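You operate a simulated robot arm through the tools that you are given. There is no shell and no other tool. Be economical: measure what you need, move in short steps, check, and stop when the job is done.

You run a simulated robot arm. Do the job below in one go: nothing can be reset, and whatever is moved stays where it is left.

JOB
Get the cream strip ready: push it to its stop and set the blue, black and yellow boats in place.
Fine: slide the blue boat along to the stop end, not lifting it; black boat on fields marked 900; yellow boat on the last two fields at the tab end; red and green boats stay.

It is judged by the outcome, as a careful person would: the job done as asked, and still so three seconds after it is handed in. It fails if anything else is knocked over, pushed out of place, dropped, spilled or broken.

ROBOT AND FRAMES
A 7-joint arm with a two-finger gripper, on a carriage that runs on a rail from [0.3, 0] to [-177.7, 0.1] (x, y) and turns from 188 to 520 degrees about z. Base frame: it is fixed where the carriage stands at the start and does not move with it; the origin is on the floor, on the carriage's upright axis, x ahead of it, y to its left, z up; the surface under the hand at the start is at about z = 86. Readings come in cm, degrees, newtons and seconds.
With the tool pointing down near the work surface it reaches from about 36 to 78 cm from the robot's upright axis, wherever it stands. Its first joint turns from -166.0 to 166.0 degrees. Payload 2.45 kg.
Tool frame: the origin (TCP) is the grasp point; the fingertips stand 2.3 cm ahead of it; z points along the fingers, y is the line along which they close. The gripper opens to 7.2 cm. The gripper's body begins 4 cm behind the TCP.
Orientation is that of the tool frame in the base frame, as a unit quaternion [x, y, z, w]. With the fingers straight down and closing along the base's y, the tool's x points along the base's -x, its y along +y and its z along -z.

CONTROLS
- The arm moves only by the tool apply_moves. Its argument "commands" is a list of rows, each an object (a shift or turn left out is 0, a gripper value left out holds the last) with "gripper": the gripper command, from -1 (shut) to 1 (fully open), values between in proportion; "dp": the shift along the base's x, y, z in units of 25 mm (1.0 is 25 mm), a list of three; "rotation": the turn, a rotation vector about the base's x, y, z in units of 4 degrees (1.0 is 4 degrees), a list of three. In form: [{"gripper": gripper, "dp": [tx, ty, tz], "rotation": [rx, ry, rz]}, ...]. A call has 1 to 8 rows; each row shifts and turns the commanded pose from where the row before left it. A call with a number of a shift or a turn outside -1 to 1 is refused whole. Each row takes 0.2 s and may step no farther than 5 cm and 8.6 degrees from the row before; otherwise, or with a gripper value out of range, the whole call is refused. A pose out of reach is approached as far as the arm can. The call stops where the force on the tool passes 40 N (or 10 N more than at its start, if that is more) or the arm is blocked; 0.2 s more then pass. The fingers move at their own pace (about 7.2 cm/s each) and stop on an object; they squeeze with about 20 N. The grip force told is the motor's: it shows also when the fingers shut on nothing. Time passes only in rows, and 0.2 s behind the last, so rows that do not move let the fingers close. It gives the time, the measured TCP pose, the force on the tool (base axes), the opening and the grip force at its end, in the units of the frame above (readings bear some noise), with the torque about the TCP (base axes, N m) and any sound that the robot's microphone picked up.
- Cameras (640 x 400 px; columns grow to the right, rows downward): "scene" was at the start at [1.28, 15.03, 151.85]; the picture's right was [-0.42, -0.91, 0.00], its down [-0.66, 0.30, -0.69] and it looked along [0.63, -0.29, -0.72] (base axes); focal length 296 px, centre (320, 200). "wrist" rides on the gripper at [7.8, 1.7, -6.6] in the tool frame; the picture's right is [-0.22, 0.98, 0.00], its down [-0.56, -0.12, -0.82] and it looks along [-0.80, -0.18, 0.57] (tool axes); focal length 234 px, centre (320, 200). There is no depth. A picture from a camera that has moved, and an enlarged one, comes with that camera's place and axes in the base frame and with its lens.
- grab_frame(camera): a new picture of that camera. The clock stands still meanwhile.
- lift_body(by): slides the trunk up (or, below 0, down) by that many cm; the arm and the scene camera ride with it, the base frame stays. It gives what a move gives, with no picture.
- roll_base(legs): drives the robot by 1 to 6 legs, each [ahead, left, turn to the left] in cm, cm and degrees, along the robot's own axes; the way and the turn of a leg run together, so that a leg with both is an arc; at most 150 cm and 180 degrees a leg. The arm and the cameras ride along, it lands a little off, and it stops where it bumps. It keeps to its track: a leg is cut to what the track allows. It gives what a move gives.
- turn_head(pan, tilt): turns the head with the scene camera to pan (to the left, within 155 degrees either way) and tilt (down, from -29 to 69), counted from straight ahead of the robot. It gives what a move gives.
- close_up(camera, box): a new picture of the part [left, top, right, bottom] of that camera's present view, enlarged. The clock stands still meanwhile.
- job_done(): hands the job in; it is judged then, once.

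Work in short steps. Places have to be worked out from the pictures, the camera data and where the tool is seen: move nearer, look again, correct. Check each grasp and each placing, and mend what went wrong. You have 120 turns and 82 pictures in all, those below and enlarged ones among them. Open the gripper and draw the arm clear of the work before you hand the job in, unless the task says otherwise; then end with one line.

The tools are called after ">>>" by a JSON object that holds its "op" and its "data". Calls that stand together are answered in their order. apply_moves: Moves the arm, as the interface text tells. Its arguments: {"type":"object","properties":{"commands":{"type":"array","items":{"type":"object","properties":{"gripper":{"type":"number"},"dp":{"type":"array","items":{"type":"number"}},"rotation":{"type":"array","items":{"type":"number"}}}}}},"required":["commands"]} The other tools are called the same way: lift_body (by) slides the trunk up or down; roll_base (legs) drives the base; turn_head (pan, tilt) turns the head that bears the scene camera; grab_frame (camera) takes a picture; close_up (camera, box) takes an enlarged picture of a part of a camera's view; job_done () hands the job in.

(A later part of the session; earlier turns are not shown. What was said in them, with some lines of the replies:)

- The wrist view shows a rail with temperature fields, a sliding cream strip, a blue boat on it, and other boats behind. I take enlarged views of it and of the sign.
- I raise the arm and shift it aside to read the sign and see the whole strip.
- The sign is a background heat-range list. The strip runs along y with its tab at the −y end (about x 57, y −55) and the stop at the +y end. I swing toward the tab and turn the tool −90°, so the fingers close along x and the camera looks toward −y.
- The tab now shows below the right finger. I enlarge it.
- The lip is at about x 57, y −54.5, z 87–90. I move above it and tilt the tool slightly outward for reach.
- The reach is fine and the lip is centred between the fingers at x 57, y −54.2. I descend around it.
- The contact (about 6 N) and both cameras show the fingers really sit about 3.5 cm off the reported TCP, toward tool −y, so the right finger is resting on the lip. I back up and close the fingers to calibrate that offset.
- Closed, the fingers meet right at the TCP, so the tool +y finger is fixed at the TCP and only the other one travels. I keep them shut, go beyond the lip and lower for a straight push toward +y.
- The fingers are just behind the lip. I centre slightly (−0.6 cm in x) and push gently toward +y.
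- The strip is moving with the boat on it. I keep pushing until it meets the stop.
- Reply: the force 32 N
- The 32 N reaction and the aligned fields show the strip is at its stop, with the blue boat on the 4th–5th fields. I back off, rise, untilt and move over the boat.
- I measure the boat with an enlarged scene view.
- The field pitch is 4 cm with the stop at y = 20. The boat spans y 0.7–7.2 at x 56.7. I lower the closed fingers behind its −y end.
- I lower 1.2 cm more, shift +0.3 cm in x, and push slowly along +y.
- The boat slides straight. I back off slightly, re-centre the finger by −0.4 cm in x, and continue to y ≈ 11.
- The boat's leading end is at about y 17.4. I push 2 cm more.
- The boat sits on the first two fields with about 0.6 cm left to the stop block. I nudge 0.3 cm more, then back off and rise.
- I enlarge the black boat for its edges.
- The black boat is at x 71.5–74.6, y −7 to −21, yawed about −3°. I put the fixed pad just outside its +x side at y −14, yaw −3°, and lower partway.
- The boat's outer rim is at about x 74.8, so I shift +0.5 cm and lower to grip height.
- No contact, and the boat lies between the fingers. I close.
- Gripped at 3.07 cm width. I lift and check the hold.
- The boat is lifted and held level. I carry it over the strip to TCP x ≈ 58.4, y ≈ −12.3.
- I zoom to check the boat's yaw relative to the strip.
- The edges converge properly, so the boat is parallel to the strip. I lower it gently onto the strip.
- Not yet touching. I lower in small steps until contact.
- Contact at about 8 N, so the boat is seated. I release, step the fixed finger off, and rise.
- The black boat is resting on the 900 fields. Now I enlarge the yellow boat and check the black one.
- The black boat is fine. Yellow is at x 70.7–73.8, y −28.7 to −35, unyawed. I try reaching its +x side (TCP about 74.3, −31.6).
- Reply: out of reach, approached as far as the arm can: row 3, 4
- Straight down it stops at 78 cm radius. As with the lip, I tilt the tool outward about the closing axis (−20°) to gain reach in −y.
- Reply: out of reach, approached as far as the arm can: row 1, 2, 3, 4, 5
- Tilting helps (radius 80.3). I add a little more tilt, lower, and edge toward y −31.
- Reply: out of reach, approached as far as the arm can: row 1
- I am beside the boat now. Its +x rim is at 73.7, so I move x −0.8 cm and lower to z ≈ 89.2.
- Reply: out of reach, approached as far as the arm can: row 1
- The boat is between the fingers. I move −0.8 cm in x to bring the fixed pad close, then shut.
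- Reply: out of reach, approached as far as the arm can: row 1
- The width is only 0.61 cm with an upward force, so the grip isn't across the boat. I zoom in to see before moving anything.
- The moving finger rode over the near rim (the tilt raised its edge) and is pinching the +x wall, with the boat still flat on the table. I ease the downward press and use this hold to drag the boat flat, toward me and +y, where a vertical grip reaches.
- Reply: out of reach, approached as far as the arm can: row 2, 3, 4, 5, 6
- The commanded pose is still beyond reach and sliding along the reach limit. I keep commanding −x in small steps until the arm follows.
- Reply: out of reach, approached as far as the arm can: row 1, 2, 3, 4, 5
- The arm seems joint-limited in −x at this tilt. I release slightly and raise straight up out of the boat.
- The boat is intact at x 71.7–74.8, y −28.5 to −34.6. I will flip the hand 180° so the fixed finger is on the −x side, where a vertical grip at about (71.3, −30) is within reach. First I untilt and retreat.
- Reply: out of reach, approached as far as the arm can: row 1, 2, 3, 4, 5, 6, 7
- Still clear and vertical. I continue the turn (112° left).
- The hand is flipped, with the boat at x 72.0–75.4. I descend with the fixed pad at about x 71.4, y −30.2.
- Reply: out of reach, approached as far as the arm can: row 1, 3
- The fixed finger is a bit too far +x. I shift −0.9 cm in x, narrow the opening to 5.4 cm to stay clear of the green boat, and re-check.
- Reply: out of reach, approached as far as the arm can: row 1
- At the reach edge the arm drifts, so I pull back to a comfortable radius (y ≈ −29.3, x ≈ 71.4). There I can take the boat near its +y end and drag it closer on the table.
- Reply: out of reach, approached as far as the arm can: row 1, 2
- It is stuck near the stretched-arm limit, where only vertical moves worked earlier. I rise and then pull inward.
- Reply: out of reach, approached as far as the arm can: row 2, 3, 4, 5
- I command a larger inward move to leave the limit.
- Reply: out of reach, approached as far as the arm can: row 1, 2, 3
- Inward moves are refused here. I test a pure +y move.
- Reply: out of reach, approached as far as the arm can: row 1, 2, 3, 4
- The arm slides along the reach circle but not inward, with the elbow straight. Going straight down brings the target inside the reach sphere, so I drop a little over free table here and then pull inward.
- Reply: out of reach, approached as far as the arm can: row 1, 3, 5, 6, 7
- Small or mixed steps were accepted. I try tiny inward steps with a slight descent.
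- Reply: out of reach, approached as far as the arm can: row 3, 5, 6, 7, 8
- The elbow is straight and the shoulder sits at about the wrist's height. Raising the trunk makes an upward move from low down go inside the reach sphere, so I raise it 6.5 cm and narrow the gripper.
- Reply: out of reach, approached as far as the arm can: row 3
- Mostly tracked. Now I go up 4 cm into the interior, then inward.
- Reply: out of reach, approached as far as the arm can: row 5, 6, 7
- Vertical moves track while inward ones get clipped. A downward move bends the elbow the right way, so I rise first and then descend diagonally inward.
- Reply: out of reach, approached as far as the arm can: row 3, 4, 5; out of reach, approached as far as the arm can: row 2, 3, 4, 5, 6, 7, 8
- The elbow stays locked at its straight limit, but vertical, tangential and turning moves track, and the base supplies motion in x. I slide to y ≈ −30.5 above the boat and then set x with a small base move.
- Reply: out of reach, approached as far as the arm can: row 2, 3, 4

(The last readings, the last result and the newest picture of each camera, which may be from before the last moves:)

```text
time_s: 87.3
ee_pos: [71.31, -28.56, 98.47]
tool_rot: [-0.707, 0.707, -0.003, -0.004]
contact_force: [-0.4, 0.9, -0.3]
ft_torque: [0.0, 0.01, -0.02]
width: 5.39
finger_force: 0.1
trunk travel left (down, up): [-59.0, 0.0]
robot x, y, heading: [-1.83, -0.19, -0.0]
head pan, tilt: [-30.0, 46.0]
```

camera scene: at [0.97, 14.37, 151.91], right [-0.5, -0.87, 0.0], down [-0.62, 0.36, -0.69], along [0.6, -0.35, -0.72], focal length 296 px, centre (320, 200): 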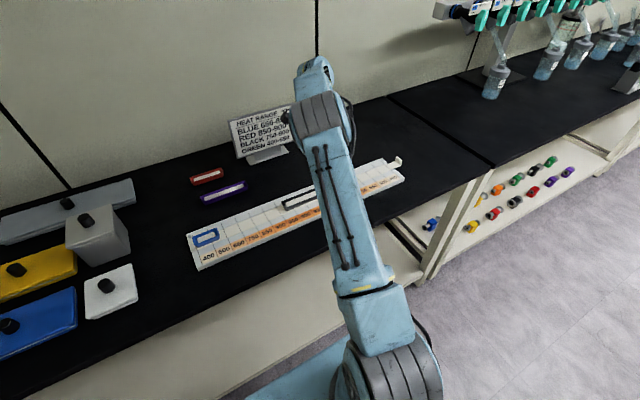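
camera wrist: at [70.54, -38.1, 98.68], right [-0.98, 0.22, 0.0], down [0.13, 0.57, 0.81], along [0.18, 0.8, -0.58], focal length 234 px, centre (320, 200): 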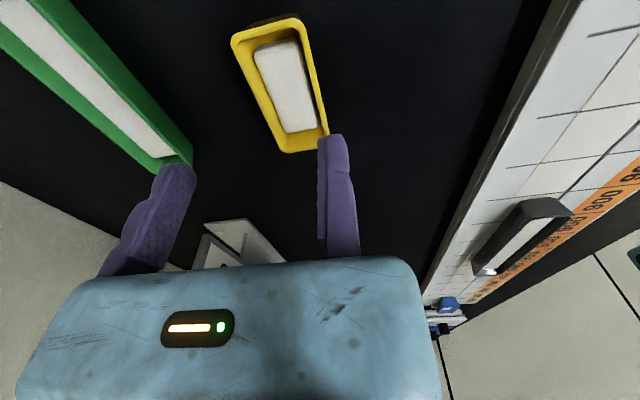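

The base move works (x 71.3). I descend to z ≈ 92 while shifting y to about −29.6 and look.

>>> {"op": "apply_moves", "data": {"commands": [{"gripper": 0.5, "dp": [0, -0.2, -0.5]}, {"dp": [0, -0.2, -0.5]}, {"dp": [0, 0, -0.5]}, {"dp": [0, 0, -0.5]}, {"dp": [0, 0, -0.5]}, {}]}}

>>> {"op": "close_up", "data": {"camera": "wrist", "box": [140, 0, 400, 260]}}

```text
time_s: 88.8
ee_pos: [71.11, -29.36, 92.17]
tool_rot: [0.707, -0.707, 0.003, 0.003]
contact_force: [0.7, 0.2, 0.0]
ft_torque: [-0.01, 0.01, 0.02]
width: 5.41
finger_force: 0.0
trunk travel left (down, up): [-59.0, 0.0]
robot x, y, heading: [-1.82, 0.01, 0.2]
head pan, tilt: [-30.0, 46.0]
```

```text
1.54 times, centred on (270, 130) of wrist
camera zoom: at [69.57, -36.88, 98.77], right [-0.98, 0.22, 0.0], down [0.13, 0.57, 0.81], along [0.18, 0.79, -0.58], focal length 360 px, centre (397, 308)
```

zoom: 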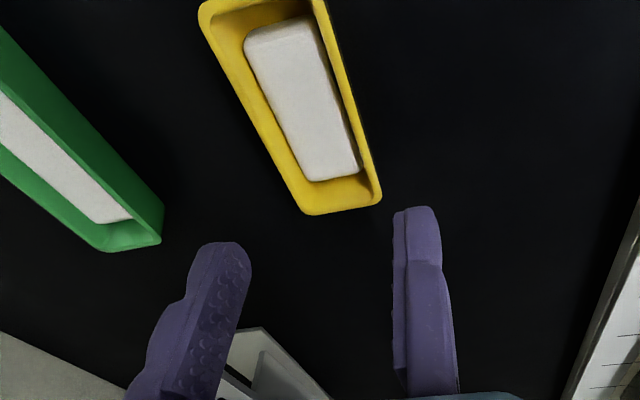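

The fixed finger is now clear on the −x side. I step −1 cm in y, lower to grip height, and check the position.

>>> {"op": "apply_moves", "data": {"commands": [{"gripper": 0.5, "dp": [0, -0.5, 0]}, {"dp": [0, 0, -0.5]}, {"dp": [0, 0, -0.4]}, {"dp": [0, 0, -0.35]}, {}]}}

>>> {"op": "grab_frame", "data": {"camera": "wrist"}}

```text
time_s: 90.0
ee_pos: [70.81, -30.06, 89.05]
tool_rot: [0.707, -0.707, 0.002, 0.004]
contact_force: [-0.2, 0.3, 0.2]
ft_torque: [0.0, -0.01, 0.0]
width: 5.4
finger_force: 0.1
out of reach, approached as far as the arm can: row 1
trunk travel left (down, up): [-59.0, 0.0]
robot x, y, heading: [-1.93, 0.07, 0.2]
head pan, tilt: [-30.0, 46.0]
```

```text
14 pictures are left
camera wrist: at [69.16, -37.6, 95.72], right [-0.98, 0.22, 0.0], down [0.13, 0.57, 0.81], along [0.18, 0.79, -0.58], focal length 234 px, centre (320, 200)
```

wrist: 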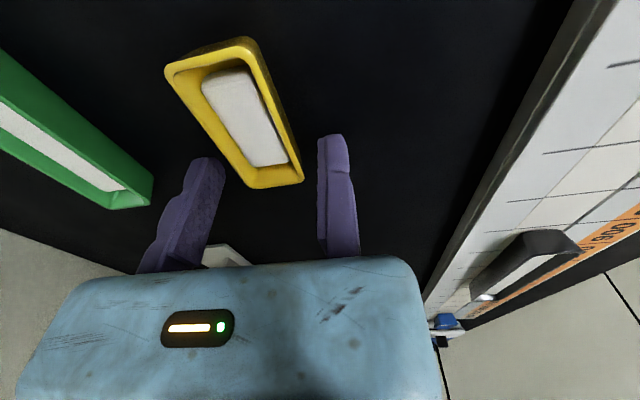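

The boat is between the fingers, which are low enough and vertical. I close.

>>> {"op": "apply_moves", "data": {"commands": [{"gripper": 0.2}, {}, {"gripper": -0.1}, {}, {"gripper": -1}, {}, {}]}}

>>> {"op": "grab_frame", "data": {"camera": "wrist"}}

```text
time_s: 91.5
ee_pos: [70.93, -30.13, 89.01]
tool_rot: [-0.707, 0.707, -0.004, -0.004]
contact_force: [-0.2, 0.2, -0.3]
ft_torque: [-0.01, 0.02, -0.02]
width: 3.05
finger_force: 19.7
trunk travel left (down, up): [-59.0, 0.0]
robot x, y, heading: [-1.75, -0.47, -0.0]
head pan, tilt: [-30.0, 46.0]
```

```text
13 pictures are left
camera wrist: at [69.16, -37.59, 95.75], right [-0.98, 0.22, 0.0], down [0.13, 0.57, 0.81], along [0.18, 0.79, -0.58], focal length 234 px, centre (320, 200)
```

wrist: 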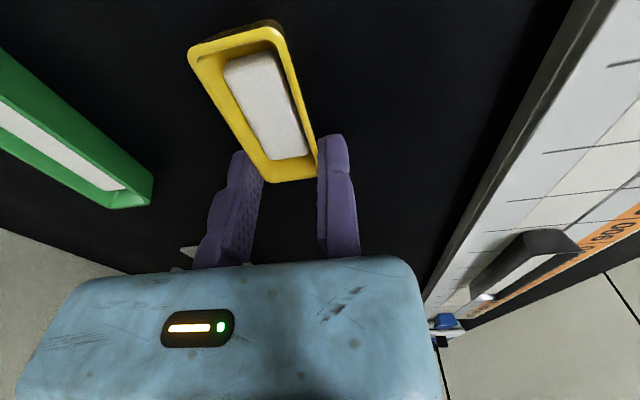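

A solid 3.05 cm grip near the boat's +y end. I lift 6 cm and check it.

>>> {"op": "apply_moves", "data": {"commands": [{"gripper": -1, "dp": [0, 0, 0.2]}, {"dp": [0, 0, 0.4]}, {"dp": [0, 0, 0.6]}, {"dp": [0, 0, 0.6]}, {"dp": [0, 0, 0.6]}, {}]}}

>>> {"op": "grab_frame", "data": {"camera": "wrist"}}

```text
time_s: 93.0
ee_pos: [70.88, -29.98, 95.11]
tool_rot: [-0.707, 0.708, -0.002, -0.004]
contact_force: [-0.2, 0.7, -0.4]
ft_torque: [-0.01, 0.01, -0.02]
width: 3.09
finger_force: 19.9
trunk travel left (down, up): [-59.0, 0.0]
robot x, y, heading: [-1.89, -0.18, 0.1]
head pan, tilt: [-30.0, 46.0]
```

```text
12 pictures are left
camera wrist: at [69.15, -37.54, 101.75], right [-0.98, 0.22, 0.0], down [0.13, 0.57, 0.81], along [0.18, 0.79, -0.58], focal length 234 px, centre (320, 200)
```

wrist: 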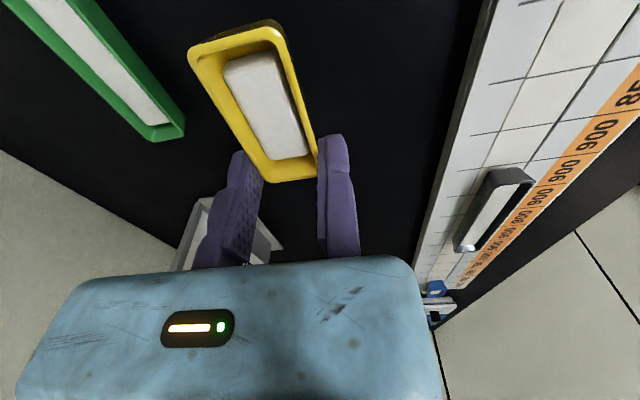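

Held level. I drive the base back 11.5 cm to bring the boat over the rail.

>>> {"op": "roll_base", "data": {"legs": [[-11.5, 0, 0]]}}

>>> {"op": "apply_moves", "data": {"commands": [{"gripper": -1, "dp": [-0.1, -0.5, 0]}, {"dp": [-0.3, -0.5, 0]}, {"dp": [-0.3, -0.5, 0]}, {"dp": [-0.3, -0.5, 0]}, {"dp": [-0.3, -0.5, 0]}, {"dp": [-0.2, -0.5, 0]}, {}]}}

>>> {"op": "grab_frame", "data": {"camera": "wrist"}}

```text
time_s: 94.2
ee_pos: [59.28, -29.98, 95.04]
tool_rot: [0.707, -0.707, 0.003, 0.003]
contact_force: [-0.5, -0.5, -0.7]
ft_torque: [0.0, 0.03, 0.01]
width: 3.09
finger_force: 20.1
trunk travel left (down, up): [-59.0, 0.0]
robot x, y, heading: [-13.45, 0.18, 0.1]
head pan, tilt: [-30.0, 46.0]
```

```text
time_s: 95.8
ee_pos: [55.47, -37.41, 95.14]
tool_rot: [0.708, -0.707, 0.004, 0.003]
contact_force: [0.4, 0.0, -0.9]
ft_torque: [0.02, 0.05, 0.03]
width: 3.09
finger_force: 19.7
trunk travel left (down, up): [-59.0, 0.0]
robot x, y, heading: [-13.67, 0.02, 0.0]
head pan, tilt: [-30.0, 46.0]
```

```text
11 pictures are left
camera wrist: at [53.86, -44.97, 101.78], right [-0.98, 0.22, 0.0], down [0.12, 0.57, 0.81], along [0.18, 0.8, -0.58], focal length 234 px, centre (320, 200)
```

wrist: 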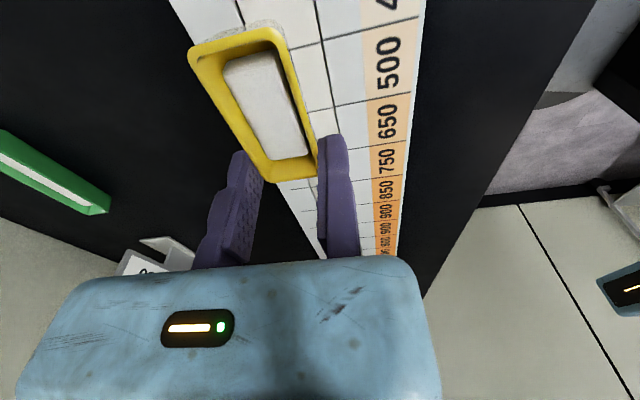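

The boat spans y −36.6 to −42.7, so it needs −0.35 cm in y and −0.2 cm in x. I correct and lower to just above the strip.

>>> {"op": "apply_moves", "data": {"commands": [{"gripper": -1, "dp": [-0.08, -0.14, 0]}, {"dp": [0, 0, -0.5]}, {"dp": [0, 0, -0.5]}, {"dp": [0, 0, -0.4]}, {}]}}

>>> {"op": "close_up", "data": {"camera": "wrist", "box": [160, 0, 440, 260]}}

```text
time_s: 97.0
ee_pos: [55.28, -37.83, 91.53]
tool_rot: [0.708, -0.707, 0.003, 0.003]
contact_force: [0.4, -0.4, -0.9]
ft_torque: [0.04, 0.03, 0.02]
width: 3.08
finger_force: 19.9
trunk travel left (down, up): [-59.0, 0.0]
robot x, y, heading: [-13.01, -0.11, -0.0]
head pan, tilt: [-30.0, 46.0]
```

```text
1.54 times, centred on (300, 130) of wrist
camera zoom: at [53.7, -45.25, 98.21], right [-0.98, 0.22, 0.0], down [0.12, 0.57, 0.81], along [0.18, 0.8, -0.58], focal length 360 px, centre (351, 308)
```

zoom: 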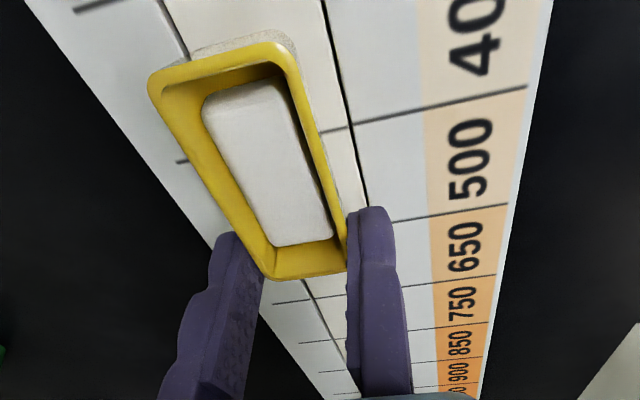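

It is centred over the strip (x 55.3–58.4, y −36.7 to −42.9, within the last two fields). I lower to contact.

>>> {"op": "apply_moves", "data": {"commands": [{"gripper": -1, "dp": [0, 0, -0.2]}, {"dp": [0, 0, -0.1]}, {"dp": [0, 0, -0.08]}, {}]}}

```text
time_s: 98.0
ee_pos: [55.29, -37.84, 90.73]
tool_rot: [-0.707, 0.707, -0.003, -0.003]
contact_force: [0.0, -0.4, 0.1]
ft_torque: [0.0, 0.0, -0.01]
width: 3.09
finger_force: 19.7
trunk travel left (down, up): [-59.0, 0.0]
robot x, y, heading: [-13.69, 0.24, -0.0]
head pan, tilt: [-30.0, 46.0]
```

>>> {"op": "apply_moves", "data": {"commands": [{"gripper": -1, "dp": [0, 0, -0.06]}, {"dp": [0, 0, -0.05]}, {}]}}

```text
time_s: 98.8
ee_pos: [55.32, -37.76, 90.65]
tool_rot: [0.708, -0.706, 0.005, 0.002]
contact_force: [3.4, -3.0, 13.5]
ft_torque: [-0.07, -0.28, -0.03]
width: 3.1
finger_force: 20.6
trunk travel left (down, up): [-59.0, 0.0]
robot x, y, heading: [-13.88, -0.0, 0.1]
head pan, tilt: [-30.0, 46.0]
```

Seated with 13 N contact. I release, step the fixed finger slightly off, and rise.

>>> {"op": "apply_moves", "data": {"commands": [{"gripper": 0.2}, {}, {"dp": [-0.1, 0, 0.04]}, {"dp": [0, 0, 0.4]}, {"dp": [0, 0, 0.8]}, {"dp": [0, 0, 1]}, {"dp": [0, 0, 1]}, {"dp": [0, 0, 1]}]}}

>>> {"op": "grab_frame", "data": {"camera": "wrist"}}

```text
time_s: 100.6
ee_pos: [54.93, -37.63, 100.9]
tool_rot: [0.708, -0.706, 0.003, 0.003]
contact_force: [-0.2, 0.9, -0.6]
ft_torque: [0.0, 0.01, 0.02]
width: 4.32
finger_force: 0.2
trunk travel left (down, up): [-59.0, 0.0]
robot x, y, heading: [-13.33, 0.15, -0.1]
head pan, tilt: [-30.0, 46.0]
```

```text
9 pictures are left
camera wrist: at [53.26, -45.21, 107.54], right [-0.98, 0.22, 0.0], down [0.12, 0.57, 0.81], along [0.18, 0.8, -0.58], focal length 234 px, centre (320, 200)
```

wrist: 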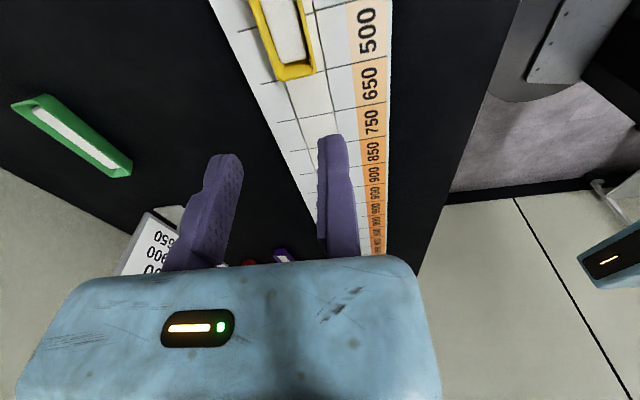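

Yellow is placed. I raise further, drive the base back to clear the work, and check the scene.

>>> {"op": "apply_moves", "data": {"commands": [{"gripper": 0.2, "dp": [0, 0, 1]}, {"dp": [0, 0, 1]}, {"dp": [0, 0, 1]}, {"dp": [0, 0, 1]}, {}]}}

>>> {"op": "roll_base", "data": {"legs": [[-25, 0, 0]]}}

>>> {"op": "turn_head", "data": {"pan": -8, "tilt": 34}}

>>> {"op": "grab_frame", "data": {"camera": "scene"}}

```text
time_s: 101.8
ee_pos: [54.48, -34.98, 110.58]
tool_rot: [0.708, -0.707, 0.004, 0.003]
contact_force: [0.0, 0.8, 0.6]
ft_torque: [-0.03, -0.01, -0.03]
width: 4.33
finger_force: 0.1
out of reach, approached as far as the arm can: row 1, 2, 3, 4
trunk travel left (down, up): [-59.0, 0.0]
robot x, y, heading: [-13.35, 0.17, -0.0]
head pan, tilt: [-30.0, 46.0]
```

```text
time_s: 103.6
ee_pos: [29.53, -35.37, 110.55]
tool_rot: [-0.705, 0.709, -0.004, -0.003]
contact_force: [-0.4, 0.4, -0.7]
ft_torque: [0.0, 0.0, -0.02]
width: 4.34
finger_force: 0.0
trunk travel left (down, up): [-59.0, 0.0]
robot x, y, heading: [-38.01, -0.17, -0.2]
head pan, tilt: [-30.0, 46.0]
```

```text
time_s: 104.5
ee_pos: [29.56, -35.31, 110.48]
tool_rot: [-0.707, 0.707, -0.004, -0.002]
contact_force: [0.7, -0.5, -0.2]
ft_torque: [-0.01, 0.03, -0.01]
width: 4.32
finger_force: 0.0
trunk travel left (down, up): [-59.0, 0.0]
robot x, y, heading: [-38.39, -0.02, -0.1]
head pan, tilt: [-8.0, 34.0]
```

```text
8 pictures are left
camera scene: at [-35.39, 17.17, 160.18], right [-0.14, -0.99, 0.0], down [-0.55, 0.08, -0.83], along [0.82, -0.12, -0.56], focal length 296 px, centre (320, 200)
```

scene: 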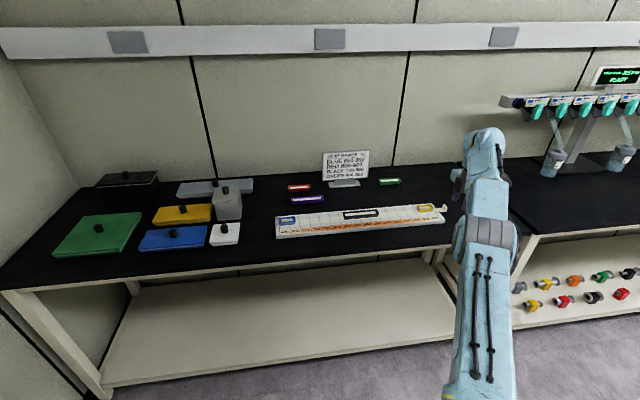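

All boats are visible now, so I enlarge the strip for a final check.

>>> {"op": "close_up", "data": {"camera": "scene", "box": [265, 170, 365, 245]}}

>>> {"op": "close_up", "data": {"camera": "scene", "box": [355, 170, 455, 245]}}

```text
5.33 times, centred on (315, 208) of scene
camera zoom: at [-35.39, 17.17, 160.18], right [-0.14, -0.99, 0.0], down [-0.55, 0.08, -0.83], along [0.82, -0.12, -0.56], focal length 1581 px, centre (347, 160)
```

zoom: 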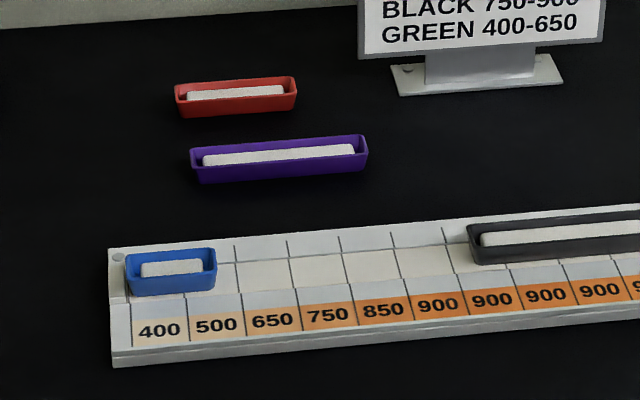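

```text
5.33 times, centred on (405, 208) of scene
camera zoom: at [-35.39, 17.17, 160.18], right [-0.14, -0.99, 0.0], down [-0.55, 0.08, -0.83], along [0.82, -0.12, -0.56], focal length 1581 px, centre (-133, 160)
```

zoom: 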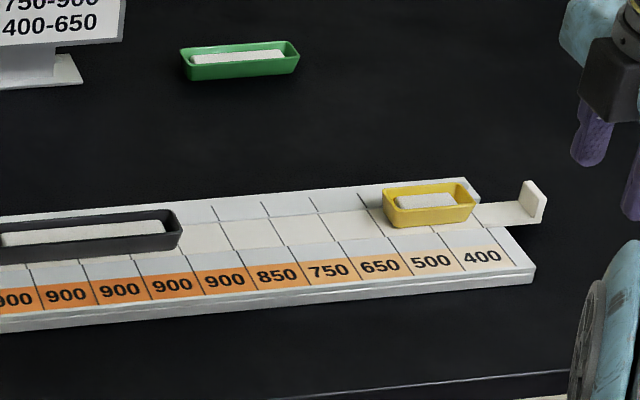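

Blue is on the first two fields at the stop, black lies wholly on 900 fields, yellow is on the last two fields, and red, green and purple are untouched. I open the gripper fully, with the arm already clear.

>>> {"op": "apply_moves", "data": {"commands": [{"gripper": 1}, {}, {}]}}

>>> {"op": "job_done", "data": {}}

```text
time_s: 105.3
ee_pos: [29.6, -35.23, 110.58]
tool_rot: [-0.705, 0.709, -0.004, -0.002]
contact_force: [0.8, -0.5, -0.4]
ft_torque: [0.03, 0.02, -0.01]
width: 7.19
finger_force: 0.1
trunk travel left (down, up): [-59.0, 0.0]
robot x, y, heading: [-38.33, 0.41, 0.1]
head pan, tilt: [-8.0, 34.0]
```

```text
The job is handed in.
```

The job is handed in: the strip is at its stop, blue was slid unlifted onto the two stop-end fields (400/500, outside the sign's 650–850 for blue, since I followed your wording), black is on 900 fields, yellow is on the last two tab-end fields, and red and green were not touched.
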